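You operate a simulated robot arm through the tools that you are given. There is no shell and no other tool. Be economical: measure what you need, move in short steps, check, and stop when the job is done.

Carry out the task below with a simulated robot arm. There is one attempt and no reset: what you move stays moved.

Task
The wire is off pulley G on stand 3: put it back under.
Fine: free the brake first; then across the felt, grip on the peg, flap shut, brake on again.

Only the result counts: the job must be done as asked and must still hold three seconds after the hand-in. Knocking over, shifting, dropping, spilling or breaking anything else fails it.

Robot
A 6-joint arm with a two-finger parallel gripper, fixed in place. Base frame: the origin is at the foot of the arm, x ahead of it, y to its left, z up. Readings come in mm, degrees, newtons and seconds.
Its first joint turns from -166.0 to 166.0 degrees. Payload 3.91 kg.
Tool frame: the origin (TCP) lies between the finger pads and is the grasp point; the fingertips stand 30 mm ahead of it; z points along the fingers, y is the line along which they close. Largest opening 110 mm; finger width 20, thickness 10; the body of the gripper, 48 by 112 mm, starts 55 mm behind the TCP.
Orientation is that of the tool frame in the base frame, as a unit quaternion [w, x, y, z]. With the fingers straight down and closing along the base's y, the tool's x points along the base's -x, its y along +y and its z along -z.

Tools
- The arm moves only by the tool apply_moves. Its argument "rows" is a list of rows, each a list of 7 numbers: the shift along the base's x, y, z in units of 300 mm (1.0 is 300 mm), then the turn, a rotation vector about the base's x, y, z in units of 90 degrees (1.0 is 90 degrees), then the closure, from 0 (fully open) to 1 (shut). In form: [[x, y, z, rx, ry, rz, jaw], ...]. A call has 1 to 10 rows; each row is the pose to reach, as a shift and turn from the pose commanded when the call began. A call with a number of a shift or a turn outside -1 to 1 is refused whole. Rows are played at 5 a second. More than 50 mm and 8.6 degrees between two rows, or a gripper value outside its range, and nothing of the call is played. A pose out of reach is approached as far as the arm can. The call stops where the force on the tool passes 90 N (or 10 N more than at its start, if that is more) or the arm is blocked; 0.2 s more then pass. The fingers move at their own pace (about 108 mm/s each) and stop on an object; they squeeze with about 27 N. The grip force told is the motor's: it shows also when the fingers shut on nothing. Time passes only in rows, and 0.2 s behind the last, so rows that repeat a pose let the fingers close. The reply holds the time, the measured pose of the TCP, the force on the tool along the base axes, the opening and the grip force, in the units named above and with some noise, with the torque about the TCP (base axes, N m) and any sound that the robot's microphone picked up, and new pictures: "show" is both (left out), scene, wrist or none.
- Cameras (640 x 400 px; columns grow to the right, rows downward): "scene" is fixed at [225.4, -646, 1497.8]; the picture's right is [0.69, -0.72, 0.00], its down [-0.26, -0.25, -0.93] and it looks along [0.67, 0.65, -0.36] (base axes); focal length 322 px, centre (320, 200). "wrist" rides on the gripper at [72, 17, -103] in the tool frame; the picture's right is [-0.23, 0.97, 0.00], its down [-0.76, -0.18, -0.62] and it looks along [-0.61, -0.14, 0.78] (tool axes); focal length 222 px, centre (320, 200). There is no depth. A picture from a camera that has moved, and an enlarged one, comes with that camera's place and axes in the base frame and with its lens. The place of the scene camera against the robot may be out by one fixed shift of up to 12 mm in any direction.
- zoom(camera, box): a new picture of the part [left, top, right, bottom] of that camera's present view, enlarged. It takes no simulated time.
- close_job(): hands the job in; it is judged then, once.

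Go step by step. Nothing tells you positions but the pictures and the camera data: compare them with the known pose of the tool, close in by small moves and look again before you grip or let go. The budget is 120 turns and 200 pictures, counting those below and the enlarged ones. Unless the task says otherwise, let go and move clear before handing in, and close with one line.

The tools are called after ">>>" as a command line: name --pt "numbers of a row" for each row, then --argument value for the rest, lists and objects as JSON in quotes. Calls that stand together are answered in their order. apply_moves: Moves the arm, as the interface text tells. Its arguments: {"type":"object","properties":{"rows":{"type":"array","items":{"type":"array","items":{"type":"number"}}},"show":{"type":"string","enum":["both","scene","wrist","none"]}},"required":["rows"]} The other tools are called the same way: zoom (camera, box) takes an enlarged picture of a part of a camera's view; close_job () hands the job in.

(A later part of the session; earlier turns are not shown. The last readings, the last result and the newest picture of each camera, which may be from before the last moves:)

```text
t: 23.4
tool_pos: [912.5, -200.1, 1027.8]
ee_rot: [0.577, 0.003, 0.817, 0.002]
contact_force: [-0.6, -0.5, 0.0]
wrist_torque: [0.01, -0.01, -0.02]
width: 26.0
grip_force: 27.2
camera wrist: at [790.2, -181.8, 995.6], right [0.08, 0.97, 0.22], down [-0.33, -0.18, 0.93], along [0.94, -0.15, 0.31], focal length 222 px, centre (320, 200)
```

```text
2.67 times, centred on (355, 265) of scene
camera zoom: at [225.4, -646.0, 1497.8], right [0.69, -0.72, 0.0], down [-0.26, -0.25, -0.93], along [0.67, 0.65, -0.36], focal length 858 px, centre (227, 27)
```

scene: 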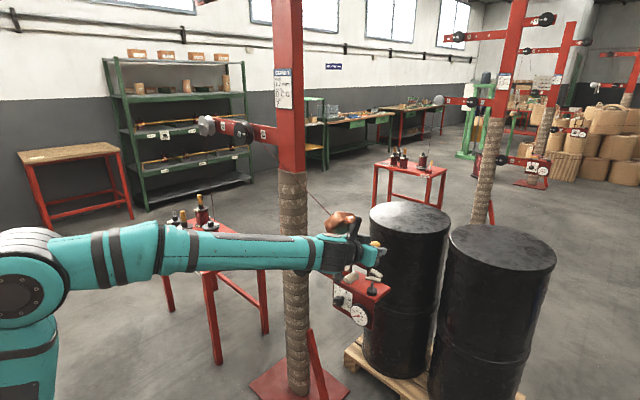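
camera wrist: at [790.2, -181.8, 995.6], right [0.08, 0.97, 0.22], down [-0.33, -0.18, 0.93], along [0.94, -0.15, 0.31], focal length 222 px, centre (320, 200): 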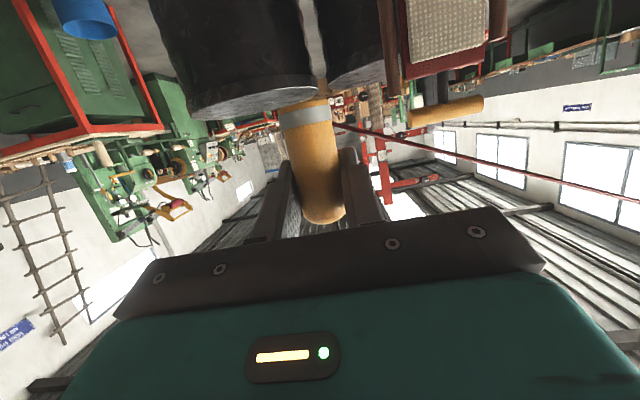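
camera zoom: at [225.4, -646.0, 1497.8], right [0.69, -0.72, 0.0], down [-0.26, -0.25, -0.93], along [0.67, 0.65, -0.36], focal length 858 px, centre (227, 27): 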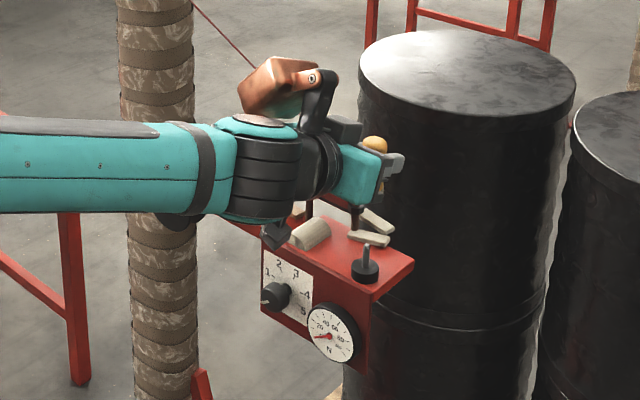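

The grip is off the peg. I draw it back clear of the console to x≈830, then left along the front of pulley G.

>>> apply_moves --pt "-0.1 0 0 0 0 0 1" --pt "-0.2 0.05 0 0 0 0 1" --pt "-0.28 0.15 0 0 0 0 1" --pt "-0.28 0.3 -0.03 0 0 0 1" --pt "-0.28 0.45 -0.06 0 0 0 1" --pt "-0.28 0.6 -0.09 0 0 0 1" --pt "-0.28 0.75 -0.12 0 0 0 1" --pt "-0.28 0.9 -0.15 0 0 0 1" --pt "-0.28 1.0 -0.18 0 0 0 1"

>>> zoom --camera "scene" --box '[220, 100, 400, 320]'

```text
t: 25.4
tool_pos: [826.8, -7.0, 992.6]
ee_rot: [0.576, 0.002, 0.818, 0.004]
contact_force: [0.3, 0.4, 0.3]
wrist_torque: [0.04, -0.05, 0.0]
width: 25.8
grip_force: 26.9
out of reach, approached as far as the arm can: row 7, 8, 9
camera wrist: at [704.0, 10.4, 959.2], right [0.08, 0.97, 0.22], down [-0.33, -0.19, 0.93], along [0.94, -0.14, 0.31], focal length 222 px, centre (320, 200)
```

scene: 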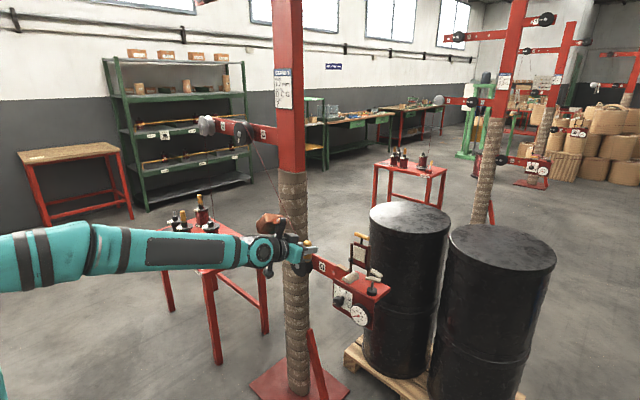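
wrist: 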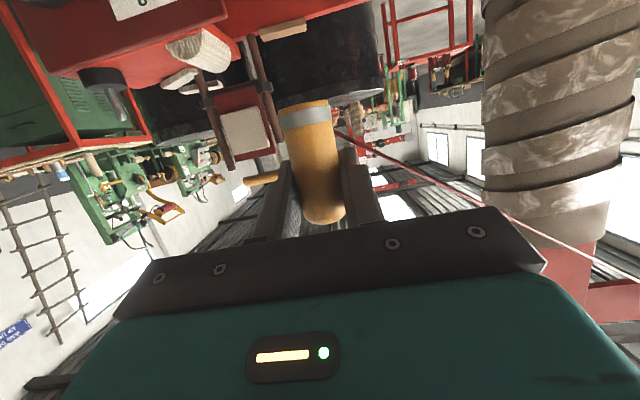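

```text
1.82 times, centred on (310, 210) of scene
camera zoom: at [225.4, -646.0, 1497.8], right [0.69, -0.72, 0.0], down [-0.26, -0.25, -0.93], along [0.67, 0.65, -0.36], focal length 585 px, centre (338, 182)
```

zoom: 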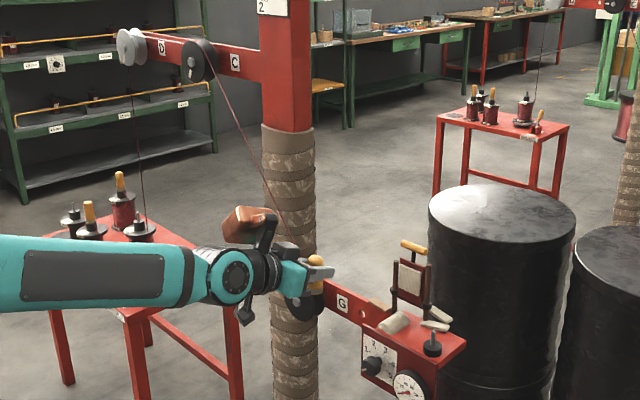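

The arm ran out of wrist range at y≈0 with this heading. I try yawing the tool left so that it follows the arm's azimuth.

>>> apply_moves --pt "0 -0.65 0 0 0 0.05 1" --pt "0 -0.65 0 0 0 0.14 1" --pt "0 -0.6 0 0 0 0.2 1" --pt "0 -0.5 0 0 0 0.2 1" --pt "0 -0.36 0 0 0 0.2 1" --pt "0 -0.22 0 0 0 0.2 1" --pt "0 -0.1 0 0 0 0.2 1" --show "scene"

```text
refused: row 1 steps farther than a row can; nothing moved
```

>>> apply_moves --pt "0 -0.05 0 0 0 0.09 1" --pt "0 -0.05 0 0 0 0.18 1" --pt "0 -0.02 0 0 0 0.22 1" --pt "0 0 0 0 0 0.22 1" --show "scene"

```text
t: 26.4
tool_pos: [827.8, -8.0, 993.8]
ee_rot: [0.568, -0.137, 0.805, 0.101]
contact_force: [0.0, 0.0, 0.2]
wrist_torque: [0.01, -0.04, 0.05]
width: 26.1
grip_force: 26.7
out of reach, approached as far as the arm can: row 1
```

scene: 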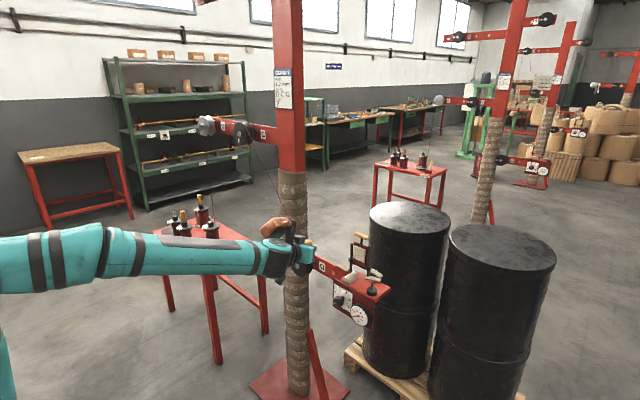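

Yawing works. I continue left with the yaw following, and begin to descend.

>>> apply_moves --pt "0 0.12 -0.05 0 0 0.03 1" --pt "0 0.24 -0.1 0 0 0.06 1" --pt "0 0.36 -0.18 0 0 0.09 1" --pt "0 0.46 -0.28 0 0 0.09 1" --pt "0 0.56 -0.38 0 0 0.09 1"

>>> zoom --camera "scene" --box '[220, 100, 400, 320]'

```text
t: 27.6
tool_pos: [827.6, 161.8, 879.0]
ee_rot: [0.559, -0.194, 0.793, 0.141]
contact_force: [0.3, -0.1, 0.4]
wrist_torque: [0.04, 0.0, 0.04]
width: 26.0
grip_force: 26.5
camera wrist: at [710.7, 120.7, 844.3], right [-0.39, 0.9, 0.22], down [-0.21, -0.32, 0.92], along [0.9, 0.31, 0.31], focal length 222 px, centre (320, 200)
```

scene: 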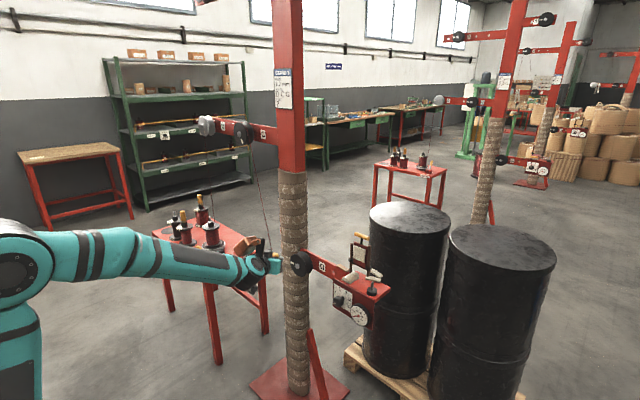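
wrist: 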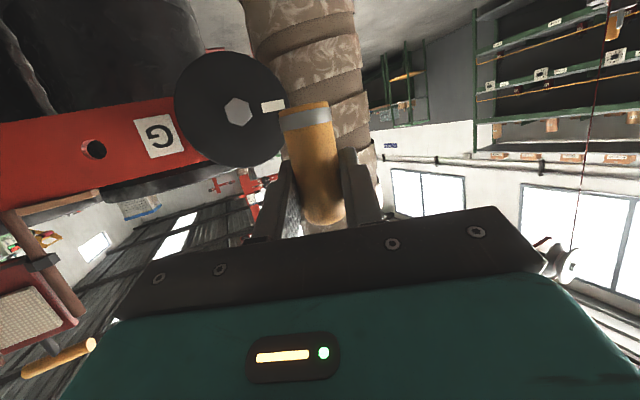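

```text
1.82 times, centred on (310, 210) of scene
camera zoom: at [225.4, -646.0, 1497.8], right [0.69, -0.72, 0.0], down [-0.26, -0.25, -0.93], along [0.67, 0.65, -0.36], focal length 585 px, centre (338, 182)
```

zoom: 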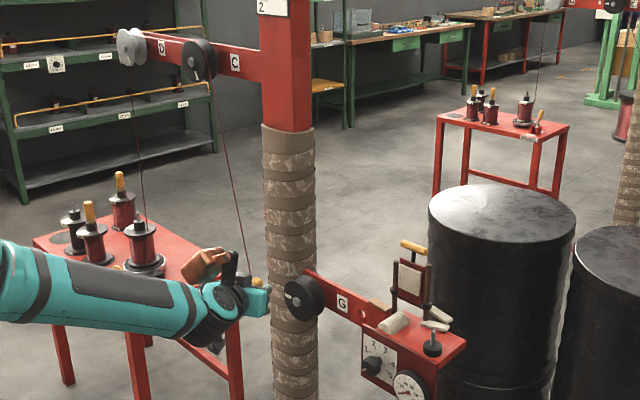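

Pulley G's hub is confirmed at (921,140,818) with radius ≈50; its groove is around x≈945. I descend in front-left of it to z≈690.

>>> apply_moves --pt "0 0 -0.14 0 0 0 1" --pt "0 0 -0.28 0 0 0 1" --pt "0 0 -0.42 0 0 0 1" --pt "0 0 -0.55 0 0 0 1" --pt "0 0 -0.64 0 0 0 1"

>>> zoom --camera "scene" --box '[220, 100, 400, 320]'

```text
t: 28.8
tool_pos: [828.0, 160.9, 688.1]
ee_rot: [0.56, -0.194, 0.793, 0.142]
contact_force: [0.2, 0.1, -0.2]
wrist_torque: [0.01, 0.04, -0.02]
width: 26.0
grip_force: 26.9
camera wrist: at [711.6, 119.1, 653.2], right [-0.39, 0.9, 0.22], down [-0.21, -0.32, 0.92], along [0.9, 0.31, 0.31], focal length 222 px, centre (320, 200)
```

scene: 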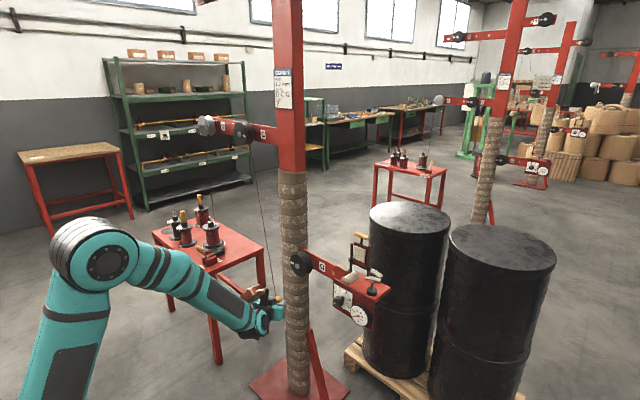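
wrist: 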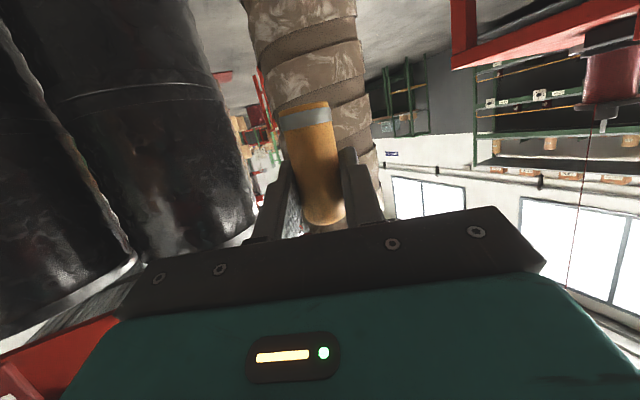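

```text
1.82 times, centred on (310, 210) of scene
camera zoom: at [225.4, -646.0, 1497.8], right [0.69, -0.72, 0.0], down [-0.26, -0.25, -0.93], along [0.67, 0.65, -0.36], focal length 585 px, centre (338, 182)
```

zoom: 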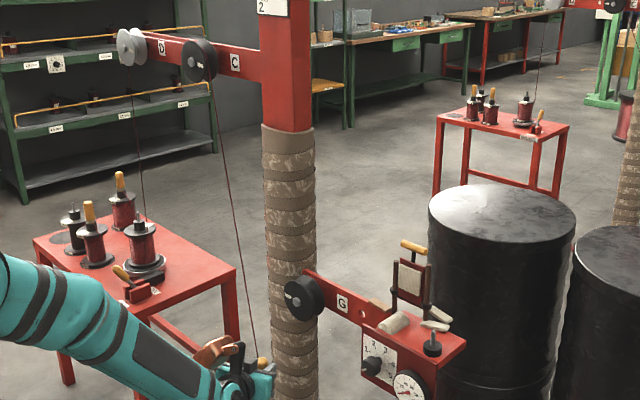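

The wire now hangs left of pulley G. I push in beneath the pulley to the groove plane x≈945, keeping away from the post.

>>> apply_moves --pt "0.06 -0.04 0 0 0 -0.05 1" --pt "0.14 -0.07 0 0 0 -0.1 1" --pt "0.22 -0.075 0 0 0 -0.1 1" --pt "0.3 -0.075 0 0 0 -0.1 1" --pt "0.345 -0.075 0 0 0 -0.1 1"

>>> zoom --camera "scene" --box '[240, 200, 360, 320]'

```text
t: 30.0
tool_pos: [931.7, 138.2, 686.5]
ee_rot: [0.568, -0.132, 0.806, 0.098]
contact_force: [0.5, 0.5, 0.5]
wrist_torque: [0.03, 0.03, -0.06]
width: 25.9
grip_force: 27.2
camera wrist: at [811.1, 115.4, 653.4], right [-0.24, 0.95, 0.22], down [-0.26, -0.28, 0.92], along [0.94, 0.17, 0.31], focal length 222 px, centre (320, 200)
```

scene: 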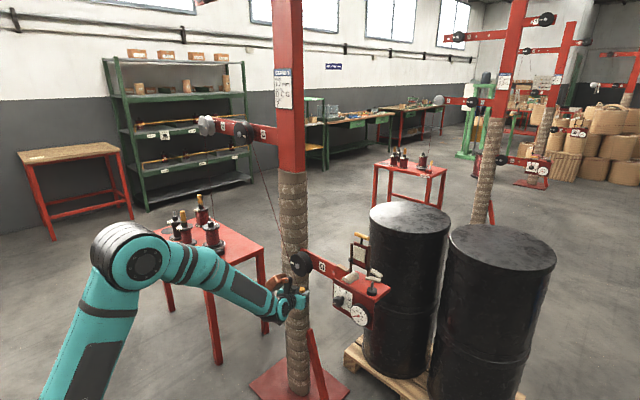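
wrist: 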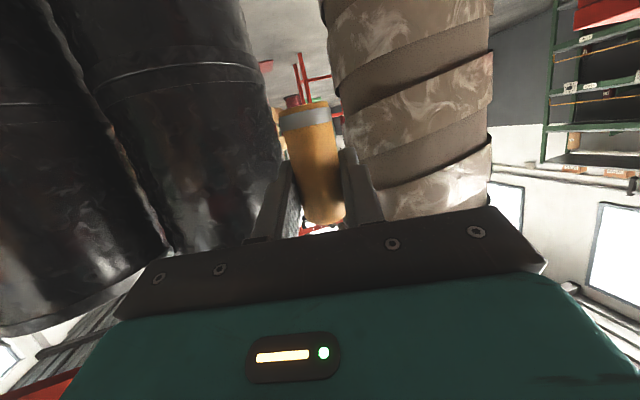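

```text
3.33 times, centred on (300, 260) of scene
camera zoom: at [225.4, -646.0, 1497.8], right [0.69, -0.72, 0.0], down [-0.26, -0.25, -0.93], along [0.67, 0.65, -0.36], focal length 1073 px, centre (387, 0)
```

zoom: 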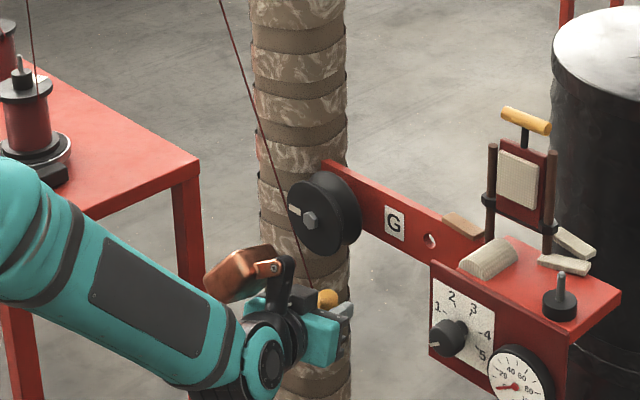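

The wire lies in the plane just left of the pulley. I push in the last bit, then draw the grip under the pulley toward −y and look.

>>> apply_moves --pt "0.04 0 0 0 0 0 1" --pt "0.04 -0.12 0 0 0 -0.04 1" --pt "0.04 -0.25 0 0 0 -0.08 1" --pt "0.04 -0.35 0.02 0 0 -0.12 1"

>>> zoom --camera "scene" --box '[240, 200, 360, 320]'

```text
t: 31.0
tool_pos: [943.9, 30.8, 694.4]
ee_rot: [0.574, -0.058, 0.816, 0.047]
contact_force: [-0.3, 1.5, 1.2]
wrist_torque: [0.02, -0.02, -0.02]
width: 26.0
grip_force: 27.2
out of reach, approached as far as the arm can: row 4
camera wrist: at [820.1, 29.6, 660.7], right [-0.07, 0.97, 0.22], down [-0.3, -0.23, 0.92], along [0.95, 0.0, 0.31], focal length 222 px, centre (320, 200)
```

scene: 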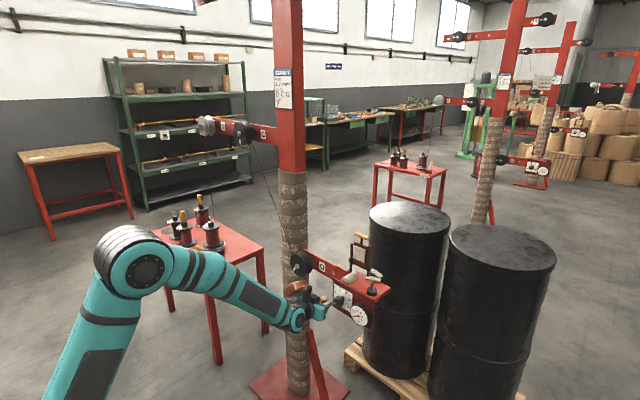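
wrist: 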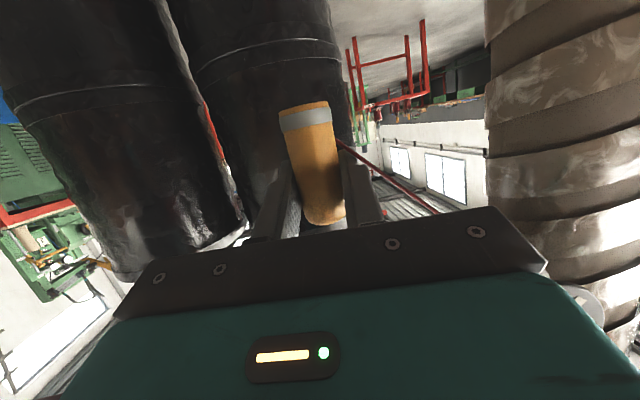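

```text
3.33 times, centred on (300, 260) of scene
camera zoom: at [225.4, -646.0, 1497.8], right [0.69, -0.72, 0.0], down [-0.26, -0.25, -0.93], along [0.67, 0.65, -0.36], focal length 1073 px, centre (387, 0)
```

zoom: 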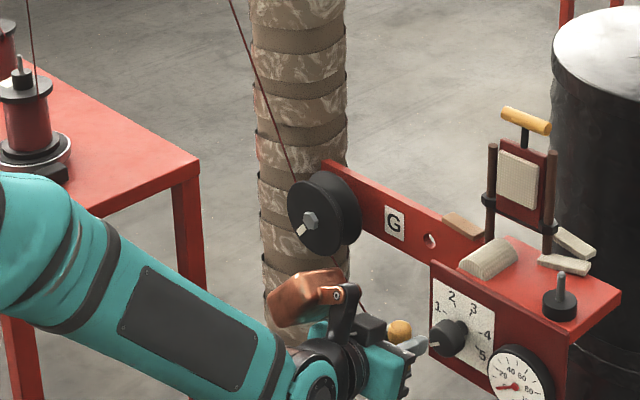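

The wire is seated in G's groove, passing left and under (the pulley turned). Now I lift the grip on the right side of G, clear of the console.

>>> apply_moves --pt "-0.05 0 0.08 0 0 0 1" --pt "-0.06 0 0.22 0 0 0 1" --pt "-0.06 0 0.36 0 0 0 1" --pt "-0.06 0 0.5 0 0 0 1" --pt "-0.08 0 0.64 0 0 0 1" --pt "-0.1 0 0.78 0 0 0 1" --pt "-0.12 0 0.9 0 0 0 1" --pt "-0.13 0 1.0 0 0 0 1"

>>> zoom --camera "scene" --box '[260, 180, 400, 320]'

```text
t: 32.8
tool_pos: [904.8, 28.0, 996.4]
ee_rot: [0.575, -0.054, 0.815, 0.043]
contact_force: [0.6, 0.6, -0.3]
wrist_torque: [-0.01, 0.0, -0.01]
width: 26.1
grip_force: 26.6
camera wrist: at [782.1, 28.6, 962.6], right [-0.06, 0.97, 0.22], down [-0.3, -0.23, 0.92], along [0.95, -0.01, 0.31], focal length 222 px, centre (320, 200)
```

scene: 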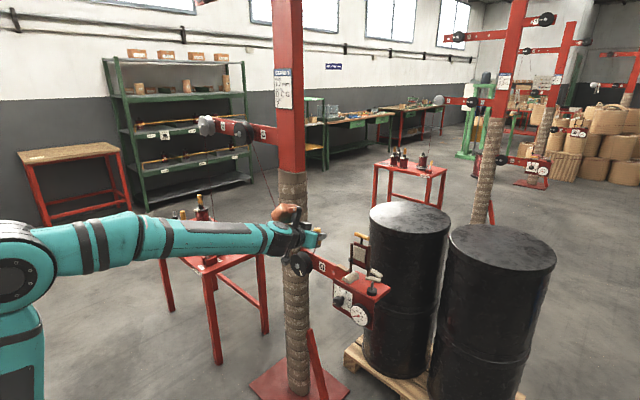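
wrist: 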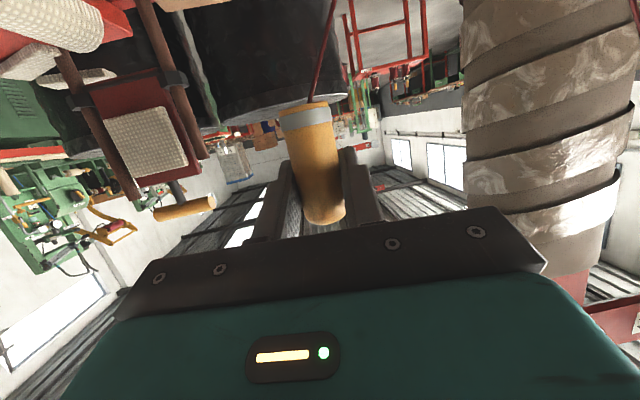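

```text
2.86 times, centred on (330, 250) of scene
camera zoom: at [225.4, -646.0, 1497.8], right [0.69, -0.72, 0.0], down [-0.26, -0.25, -0.93], along [0.67, 0.65, -0.36], focal length 920 px, centre (291, 57)
```

zoom: 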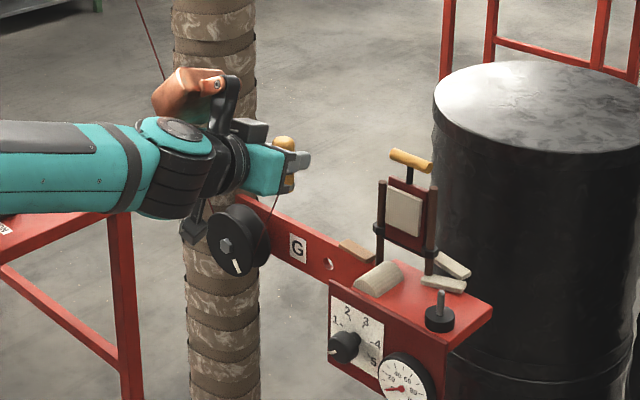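

The wire runs left–under–right of G to the grip. Next I carry it across above the felt to over the peg, turning the yaw back to 0.

>>> apply_moves --pt "0 -0.13 0.03 0 0 0 1" --pt "0 -0.26 0.06 0 0 0 1" --pt "0 -0.39 0.06 0 0 -0.02 1" --pt "0 -0.52 0.06 0 0 -0.05 1" --pt "0.01 -0.64 0.06 0 0 -0.084 1" --pt "0.03 -0.74 0.06 0 0 -0.084 1" --pt "0.044 -0.757 0.05 0 0 -0.084 1"

>>> zoom --camera "scene" --box '[290, 200, 410, 320]'

```text
t: 34.4
tool_pos: [919.5, -197.8, 1009.3]
ee_rot: [0.577, 0.0, 0.817, 0.004]
contact_force: [0.3, 2.2, -1.6]
wrist_torque: [0.04, -0.02, -0.03]
width: 25.7
grip_force: 27.1
camera wrist: at [796.6, -181.4, 976.2], right [0.07, 0.97, 0.22], down [-0.33, -0.19, 0.92], along [0.94, -0.14, 0.31], focal length 222 px, centre (320, 200)
```

scene: 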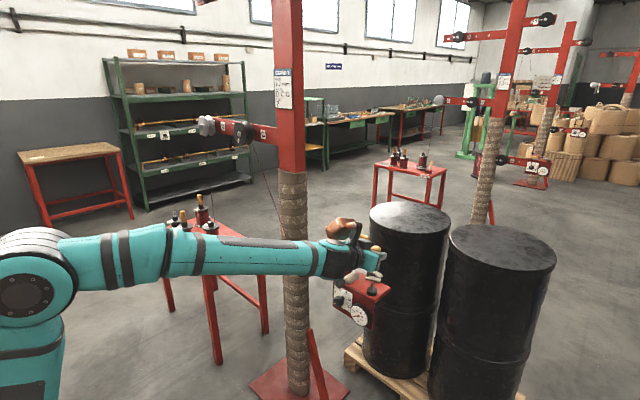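
wrist: 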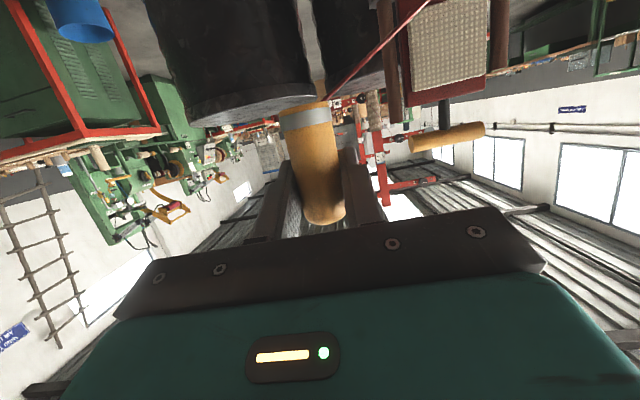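

```text
3.33 times, centred on (350, 260) of scene
camera zoom: at [225.4, -646.0, 1497.8], right [0.69, -0.72, 0.0], down [-0.26, -0.25, -0.93], along [0.67, 0.65, -0.36], focal length 1073 px, centre (220, 0)
```

zoom: 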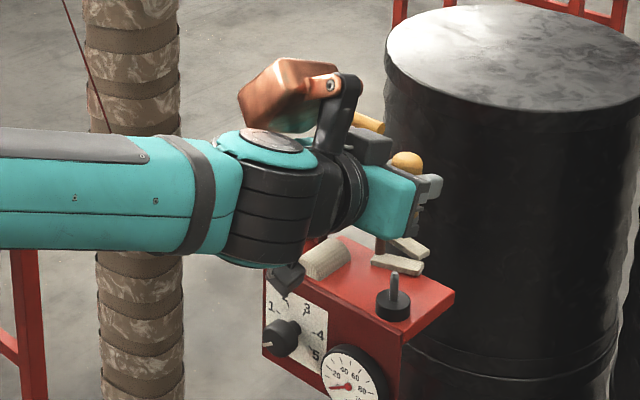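

The grip is over the peg. I correct by about (−1.6,−1.7) mm and lower to just above the pin, then read the pose again.

>>> apply_moves --pt "-0.005 -0.006 -0.05 0 0 0 1" --pt "-0.005 -0.006 -0.13 0 0 0 1" --pt "-0.005 -0.006 -0.13 0 0 0 1"

>>> zoom --camera "scene" --box '[330, 240, 400, 310]'

>>> zoom --camera "wrist" --box '[220, 0, 440, 140]'

>>> apply_moves --pt "0 0 0 0 0 0 1" --show "none"

>>> apply_moves --pt "0 0 0 0 0 0 1" --show "none"

```text
t: 35.2
tool_pos: [917.2, -199.4, 969.9]
ee_rot: [0.577, -0.001, 0.817, 0.006]
contact_force: [0.5, 1.2, -0.6]
wrist_torque: [0.03, -0.04, 0.02]
width: 26.1
grip_force: 27.1
camera wrist: at [794.7, -183.0, 936.0], right [0.07, 0.97, 0.22], down [-0.33, -0.19, 0.92], along [0.94, -0.14, 0.31], focal length 222 px, centre (320, 200)
```

scene: 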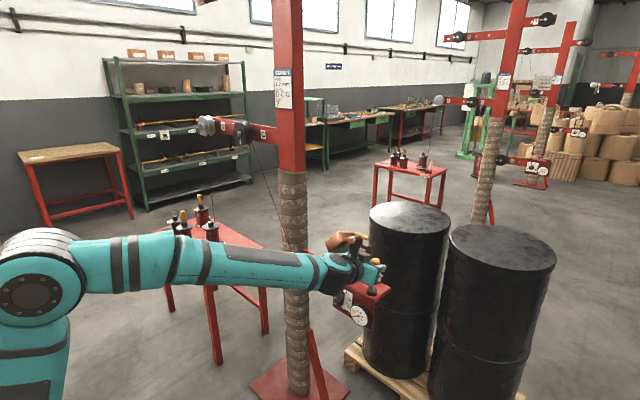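
wrist: 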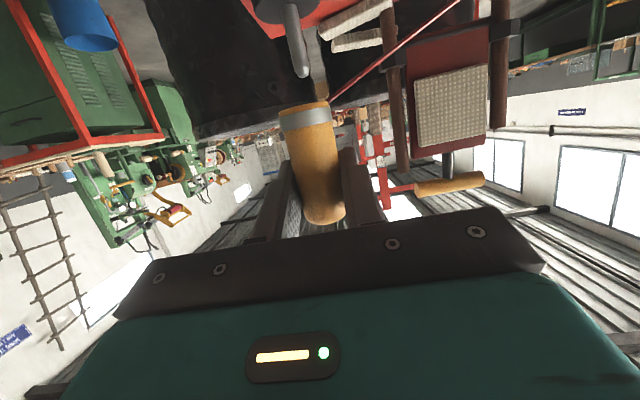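

```text
5.71 times, centred on (365, 275) of scene
camera zoom: at [225.4, -646.0, 1497.8], right [0.69, -0.72, 0.0], down [-0.26, -0.25, -0.93], along [0.67, 0.65, -0.36], focal length 1839 px, centre (63, -229)
```

zoom: 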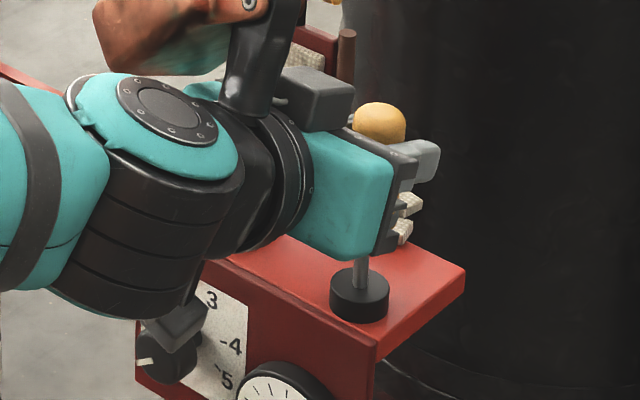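

```text
2.86 times, centred on (330, 70) of wrist
camera zoom: at [794.7, -183.0, 936.0], right [0.07, 0.97, 0.22], down [-0.33, -0.19, 0.92], along [0.94, -0.14, 0.31], focal length 635 px, centre (291, 571)
```

zoom: 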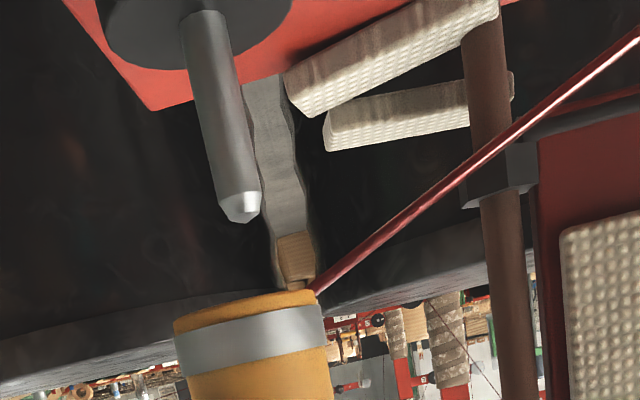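

```text
t: 35.6
tool_pos: [917.4, -200.0, 969.6]
ee_rot: [0.577, -0.001, 0.817, 0.006]
contact_force: [-0.9, 0.4, 0.2]
wrist_torque: [0.01, 0.02, -0.02]
width: 26.2
grip_force: 26.9
```

```text
t: 36.0
tool_pos: [916.0, -198.7, 969.9]
ee_rot: [0.577, 0.0, 0.817, 0.005]
contact_force: [0.3, 0.5, -0.6]
wrist_torque: [0.05, 0.05, -0.01]
width: 25.9
grip_force: 26.9
```

The pose repeats the grasp pose within a millimetre and pin and grip line up. I lower onto the pin.

>>> apply_moves --pt "0.002 0.001 -0.03 0 0 0 1" --pt "0.002 0.001 -0.06 0 0 0 1" --pt "0.002 0.001 -0.09 0 0 0 1" --pt "0.002 0.001 -0.12 0 0 0 1" --pt "0.002 0.001 -0.134 0 0 0 1"

>>> zoom --camera "wrist" --box '[220, 0, 440, 140]'

```text
t: 37.2
tool_pos: [917.4, -198.8, 929.0]
ee_rot: [0.576, 0.0, 0.817, 0.004]
contact_force: [-0.8, 0.2, -0.5]
wrist_torque: [0.01, 0.01, -0.07]
width: 26.0
grip_force: 27.2
camera wrist: at [795.2, -182.4, 895.8], right [0.07, 0.97, 0.22], down [-0.33, -0.19, 0.93], along [0.94, -0.14, 0.31], focal length 222 px, centre (320, 200)
```

scene: 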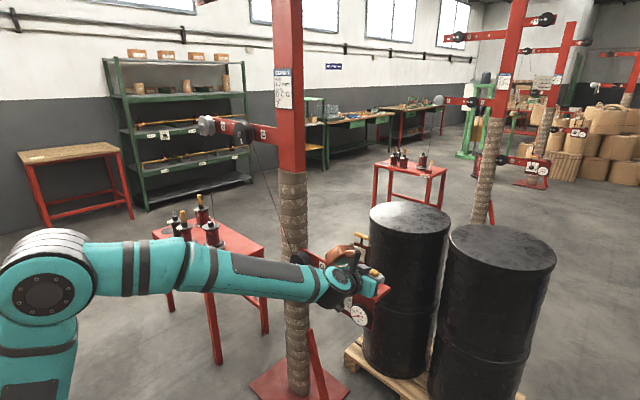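
wrist: 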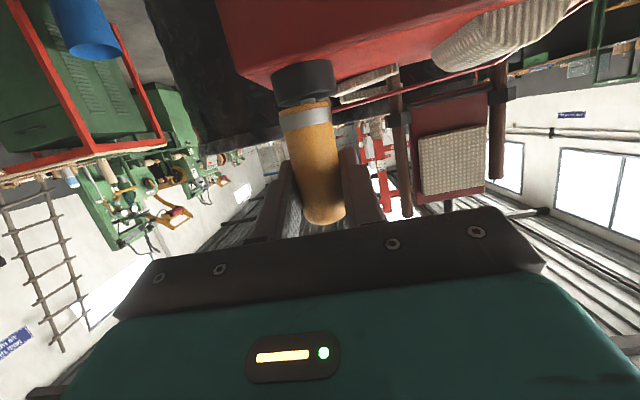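

```text
2.86 times, centred on (330, 70) of wrist
camera zoom: at [795.2, -182.4, 895.8], right [0.07, 0.97, 0.22], down [-0.33, -0.19, 0.93], along [0.94, -0.14, 0.31], focal length 635 px, centre (291, 571)
```

zoom: 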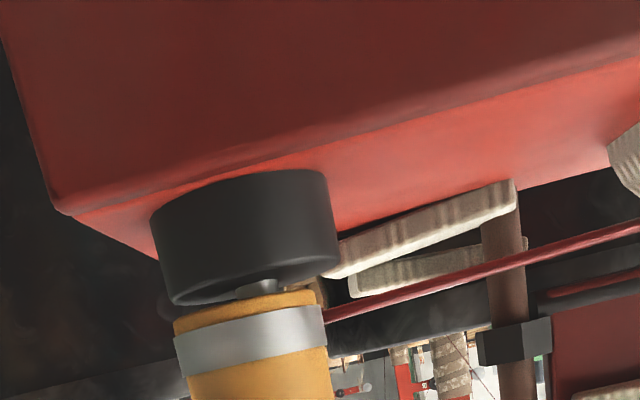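

There is a gap of a few millimetres left under the grip; I press it down gently.

>>> apply_moves --pt "0 0 -0.008 0 0 0 1" --pt "0 0 -0.014 0 0 0 1" --show "wrist"

>>> zoom --camera "wrist" --box '[220, 0, 440, 140]'

```text
t: 37.8
tool_pos: [917.9, -199.5, 927.2]
ee_rot: [0.577, 0.0, 0.816, 0.005]
contact_force: [-1.0, -0.4, 4.2]
wrist_torque: [-0.1, 0.01, -0.03]
width: 26.0
grip_force: 26.4
camera wrist: at [795.1, -182.2, 892.9], right [0.07, 0.97, 0.22], down [-0.33, -0.19, 0.92], along [0.94, -0.14, 0.31], focal length 222 px, centre (320, 200)
```

wrist: 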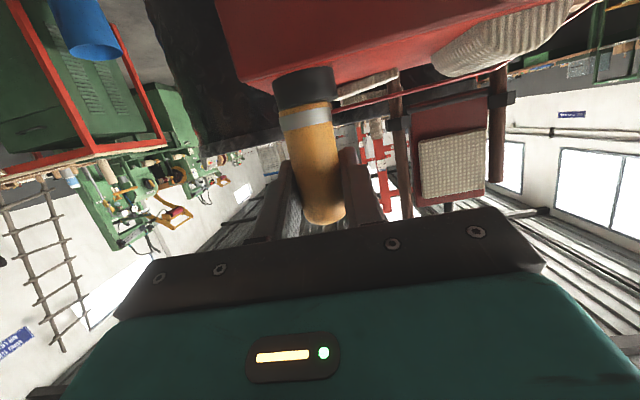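

```text
2.86 times, centred on (330, 70) of wrist
camera zoom: at [795.1, -182.2, 892.9], right [0.07, 0.97, 0.22], down [-0.33, -0.19, 0.92], along [0.94, -0.14, 0.31], focal length 635 px, centre (291, 571)
```

zoom: 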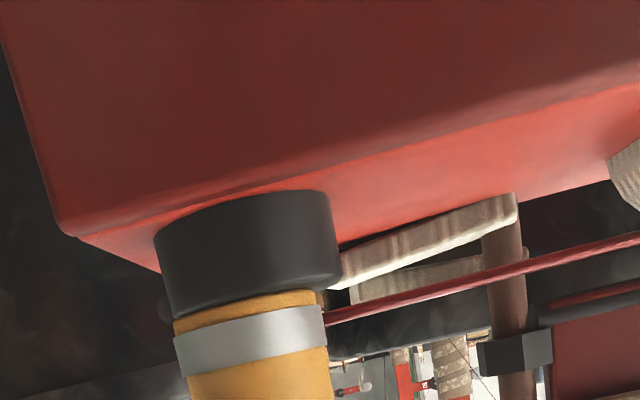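

The grip is seated (contact 4 N). I open the fingers slightly and withdraw straight back.

>>> apply_moves --pt "0 0 0 0 0 0 0.6" --pt "0 0 0.005 0 0 0 0.6" --pt "-0.1 0 0.01 0 0 0 0.6" --pt "-0.22 0 0.01 0 0 0 0.6" --pt "-0.38 0 0.04 0 0 0 0.6" --pt "-0.52 0 0.1 0 0 0 0.6" --pt "-0.66 0 0.16 0 0 0 0.6"

>>> zoom --camera "scene" --box '[290, 210, 400, 320]'

>>> zoom --camera "wrist" --box '[220, 0, 640, 200]'

```text
t: 39.4
tool_pos: [719.6, -197.9, 973.6]
ee_rot: [0.576, -0.001, 0.818, 0.006]
contact_force: [0.8, 0.3, -0.1]
wrist_torque: [-0.02, -0.03, -0.04]
width: 44.1
grip_force: 0.0
camera wrist: at [596.4, -182.1, 940.2], right [0.07, 0.97, 0.22], down [-0.33, -0.19, 0.93], along [0.94, -0.14, 0.31], focal length 222 px, centre (320, 200)
```

scene: 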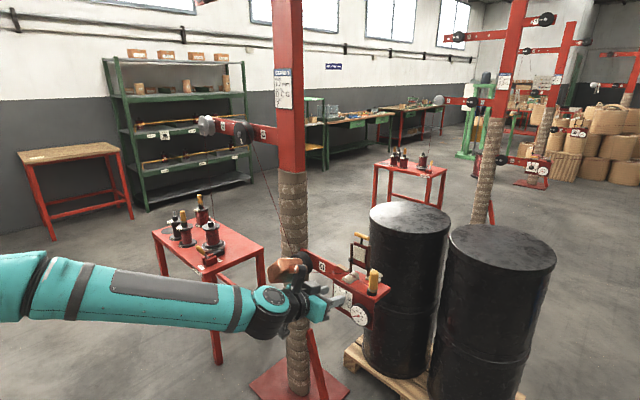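
wrist: 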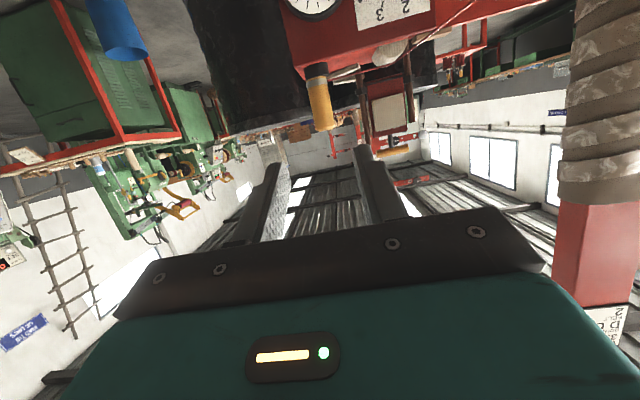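

```text
3.64 times, centred on (345, 265) of scene
camera zoom: at [225.4, -646.0, 1497.8], right [0.69, -0.72, 0.0], down [-0.26, -0.25, -0.93], along [0.67, 0.65, -0.36], focal length 1170 px, centre (229, -36)
```

zoom: 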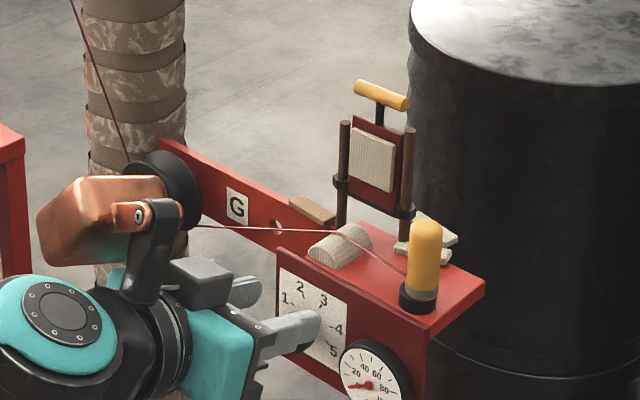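

```text
1.52 times, centred on (430, 100) of wrist
camera zoom: at [596.4, -182.1, 940.2], right [0.07, 0.97, 0.22], down [-0.33, -0.19, 0.93], along [0.94, -0.14, 0.31], focal length 338 px, centre (152, 352)
```

zoom: 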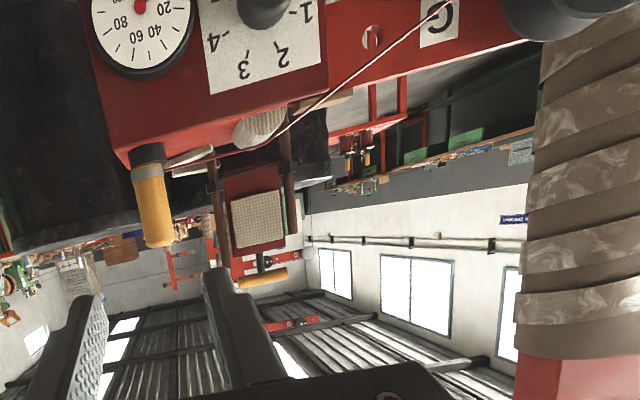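

The wire now runs under G, across the felt to the grip on its peg. Next is the flap; I zoom in on it to measure its handle and hinge.

>>> zoom --camera "wrist" --box '[340, 50, 440, 160]'

>>> zoom --camera "scene" --box '[335, 225, 395, 295]'

>>> zoom --camera "scene" --box '[520, 145, 565, 175]'

```text
3.64 times, centred on (390, 105) of wrist
camera zoom: at [596.4, -182.1, 940.2], right [0.07, 0.97, 0.22], down [-0.33, -0.19, 0.93], along [0.94, -0.14, 0.31], focal length 808 px, centre (66, 546)
```

zoom: 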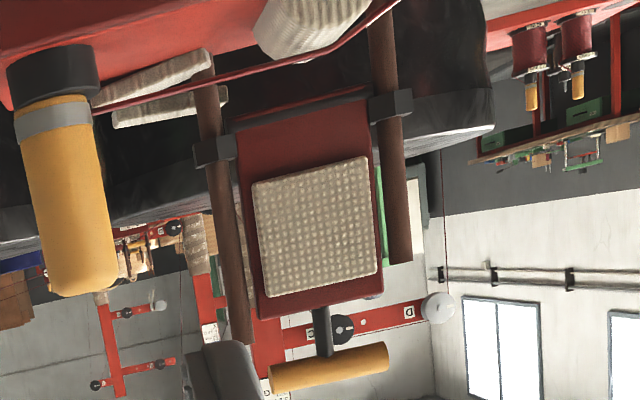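

```text
5.71 times, centred on (365, 260) of scene
camera zoom: at [225.4, -646.0, 1497.8], right [0.69, -0.72, 0.0], down [-0.26, -0.25, -0.93], along [0.67, 0.65, -0.36], focal length 1839 px, centre (63, -143)
```

zoom: 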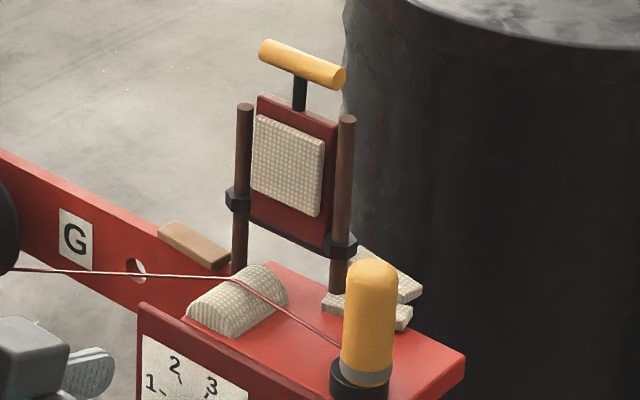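

```text
13.33 times, centred on (542, 160) of scene
camera zoom: at [225.4, -646.0, 1497.8], right [0.69, -0.72, 0.0], down [-0.26, -0.25, -0.93], along [0.67, 0.65, -0.36], focal length 4291 px, centre (-2647, 733)
```

zoom: 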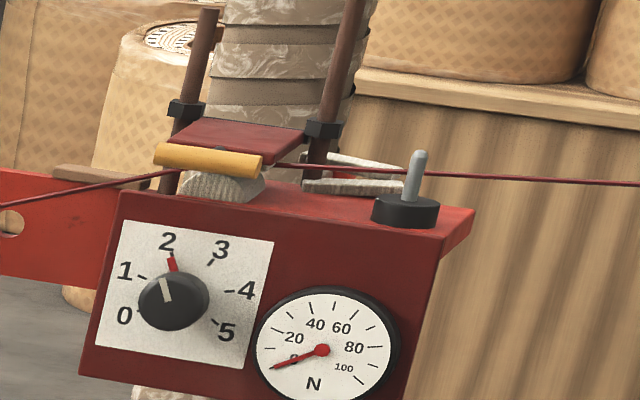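

Bar handle: (978,-102,1006), y −128…−76; hinge near (983, z≈900); rods' tops at z≈985. I approach to take the bar by its ends, staying above the rods.

>>> apply_moves --pt "0.05 0.12 0.04 0 0 0 0.4" --pt "0.12 0.24 0.08 0 0 0 0.4" --pt "0.22 0.32 0.128 0 0 0 0.4" --pt "0.34 0.32 0.128 0 0 0 0.4" --pt "0.48 0.32 0.128 0 0 0 0.4" --pt "0.6 0.32 0.128 0 0 0 0.4"

>>> zoom --camera "wrist" --box '[200, 60, 440, 230]'

>>> zoom --camera "scene" --box '[315, 205, 405, 295]'

```text
t: 40.8
tool_pos: [897.9, -102.3, 1012.3]
ee_rot: [0.577, 0.0, 0.817, 0.005]
contact_force: [0.1, -0.8, 0.5]
wrist_torque: [-0.04, 0.06, 0.02]
width: 65.9
grip_force: 0.0
camera wrist: at [776.3, -86.0, 979.2], right [0.07, 0.97, 0.22], down [-0.33, -0.19, 0.92], along [0.94, -0.14, 0.31], focal length 222 px, centre (320, 200)
```

scene: 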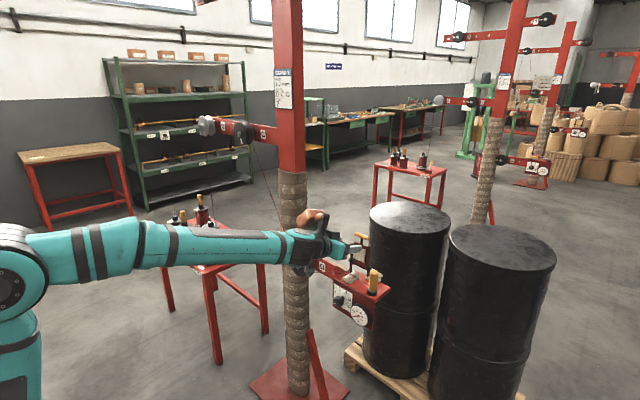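
wrist: 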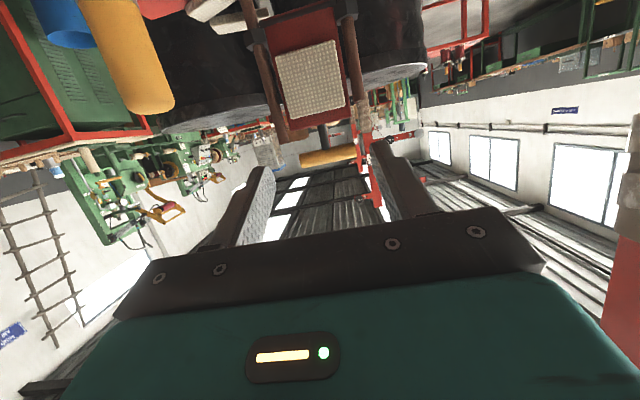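

```text
2.35 times, centred on (320, 145) of wrist
camera zoom: at [776.3, -86.0, 979.2], right [0.07, 0.97, 0.22], down [-0.33, -0.19, 0.92], along [0.94, -0.14, 0.31], focal length 523 px, centre (320, 329)
```

zoom: 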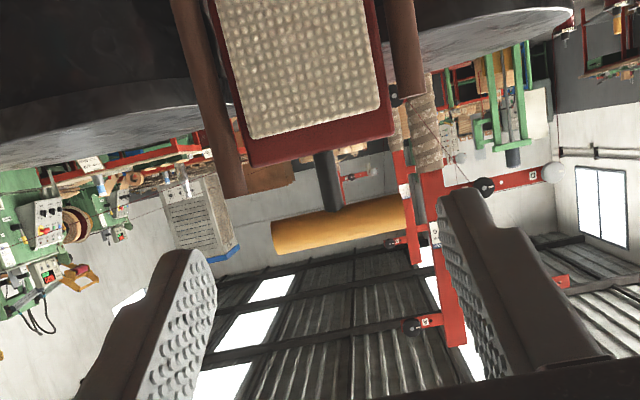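

```text
4.44 times, centred on (360, 250) of scene
camera zoom: at [225.4, -646.0, 1497.8], right [0.69, -0.72, 0.0], down [-0.26, -0.25, -0.93], along [0.67, 0.65, -0.36], focal length 1430 px, centre (142, -22)
```

zoom: 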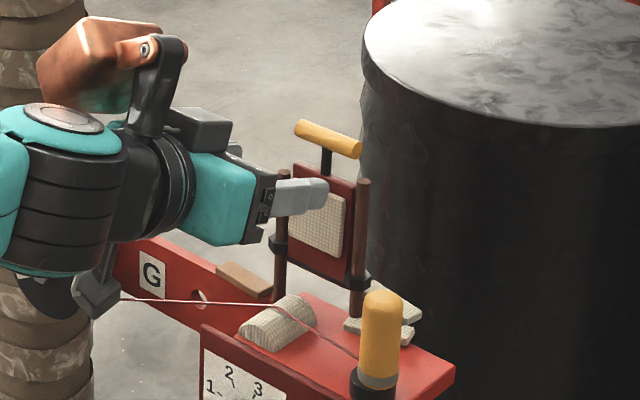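

The bar sits at (982,-100,1006). I move in so its ends are between the pads and close on them.

>>> apply_moves --pt "0.12 0.007 0 0 0 0 0.4" --pt "0.227 0.007 0 0 0 0 0.4" --pt "0.227 0.007 0 0 0 0 0.4"

>>> zoom --camera "wrist" --box '[200, 60, 440, 230]'

>>> zoom --camera "scene" --box '[315, 205, 405, 295]'

```text
t: 41.6
tool_pos: [969.2, -100.5, 1012.2]
ee_rot: [0.577, -0.001, 0.816, 0.005]
contact_force: [0.0, 3.5, -1.1]
wrist_torque: [-0.01, -0.02, 0.04]
width: 67.5
grip_force: 1.8
camera wrist: at [846.0, -84.6, 978.3], right [0.07, 0.97, 0.22], down [-0.33, -0.19, 0.92], along [0.94, -0.14, 0.31], focal length 222 px, centre (320, 200)
```

scene: 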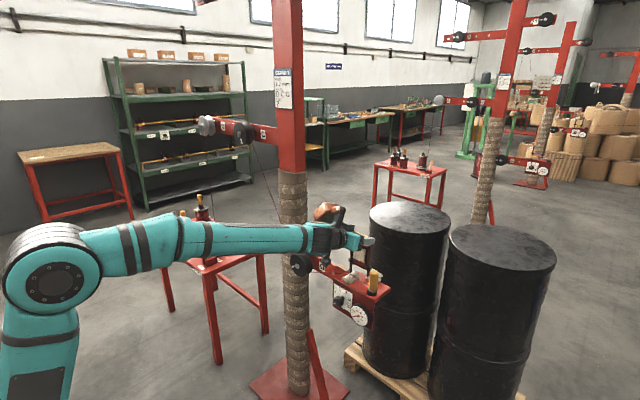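
wrist: 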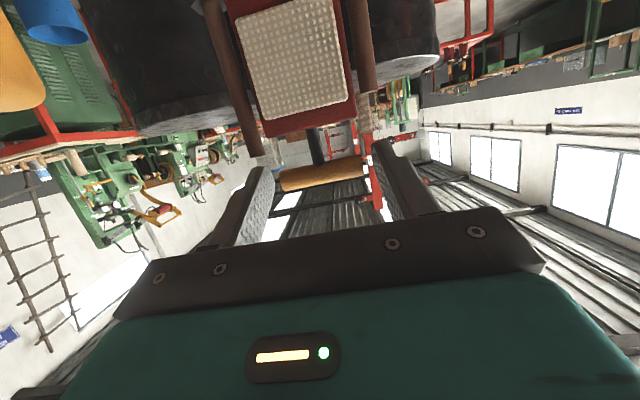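

```text
2.35 times, centred on (320, 145) of wrist
camera zoom: at [846.0, -84.6, 978.3], right [0.07, 0.97, 0.22], down [-0.33, -0.19, 0.92], along [0.94, -0.14, 0.31], focal length 523 px, centre (320, 329)
```

zoom: 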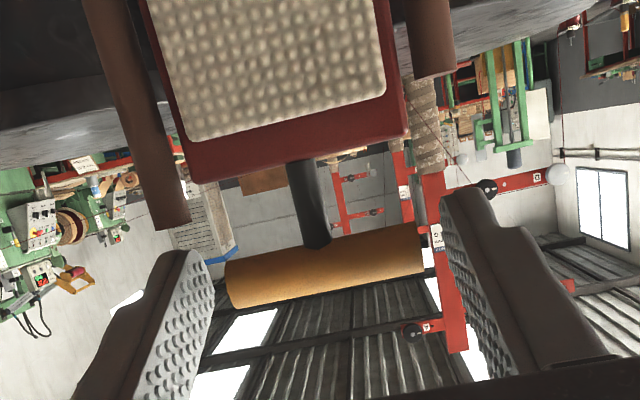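

```text
4.44 times, centred on (360, 250) of scene
camera zoom: at [225.4, -646.0, 1497.8], right [0.69, -0.72, 0.0], down [-0.26, -0.25, -0.93], along [0.67, 0.65, -0.36], focal length 1430 px, centre (142, -22)
```

zoom: 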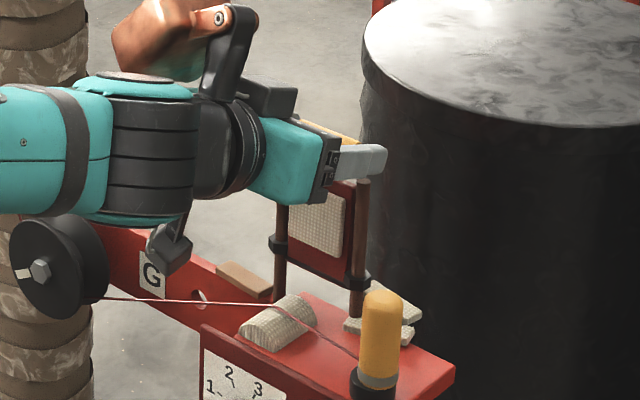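

A finger touches slightly on the +y side; I shift the tool 4 mm in +y and then close on the bar.

>>> apply_moves --pt "0 0.013 0 0 0 0 0.4" --pt "0 0.013 0 0 0 0 0.4" --show "none"

```text
t: 42.2
tool_pos: [967.1, -99.1, 1012.6]
ee_rot: [0.577, 0.0, 0.816, 0.005]
contact_force: [0.6, -3.9, -0.5]
wrist_torque: [-0.03, -0.08, -0.04]
width: 68.2
grip_force: 2.4
```

>>> apply_moves --pt "0 -0.006 0 0 0 0 1" --pt "0 -0.006 0 0 0 0 1"

>>> zoom --camera "wrist" --box '[200, 60, 440, 230]'

```text
t: 42.8
tool_pos: [966.7, -100.0, 1011.3]
ee_rot: [0.577, 0.0, 0.817, 0.005]
contact_force: [1.2, -8.6, -1.7]
wrist_torque: [0.13, 0.01, -0.45]
width: 65.1
grip_force: 45.7
camera wrist: at [845.3, -83.6, 978.7], right [0.07, 0.97, 0.22], down [-0.33, -0.19, 0.92], along [0.94, -0.14, 0.31], focal length 222 px, centre (320, 200)
```

scene: 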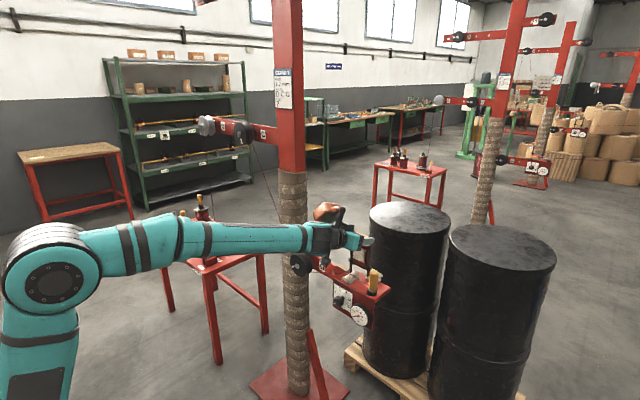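
wrist: 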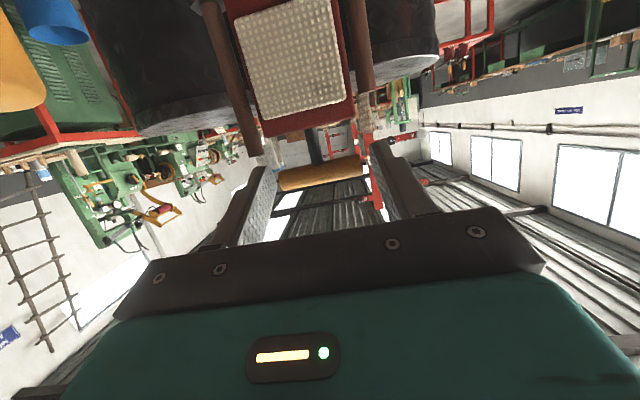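

```text
2.35 times, centred on (320, 145) of wrist
camera zoom: at [845.3, -83.6, 978.7], right [0.07, 0.97, 0.22], down [-0.33, -0.19, 0.92], along [0.94, -0.14, 0.31], focal length 523 px, centre (320, 329)
```

zoom: 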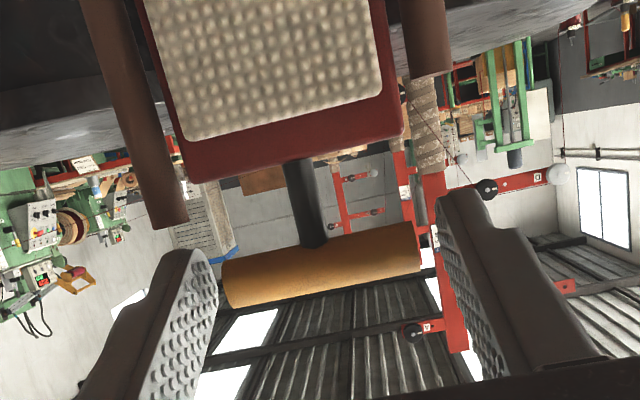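

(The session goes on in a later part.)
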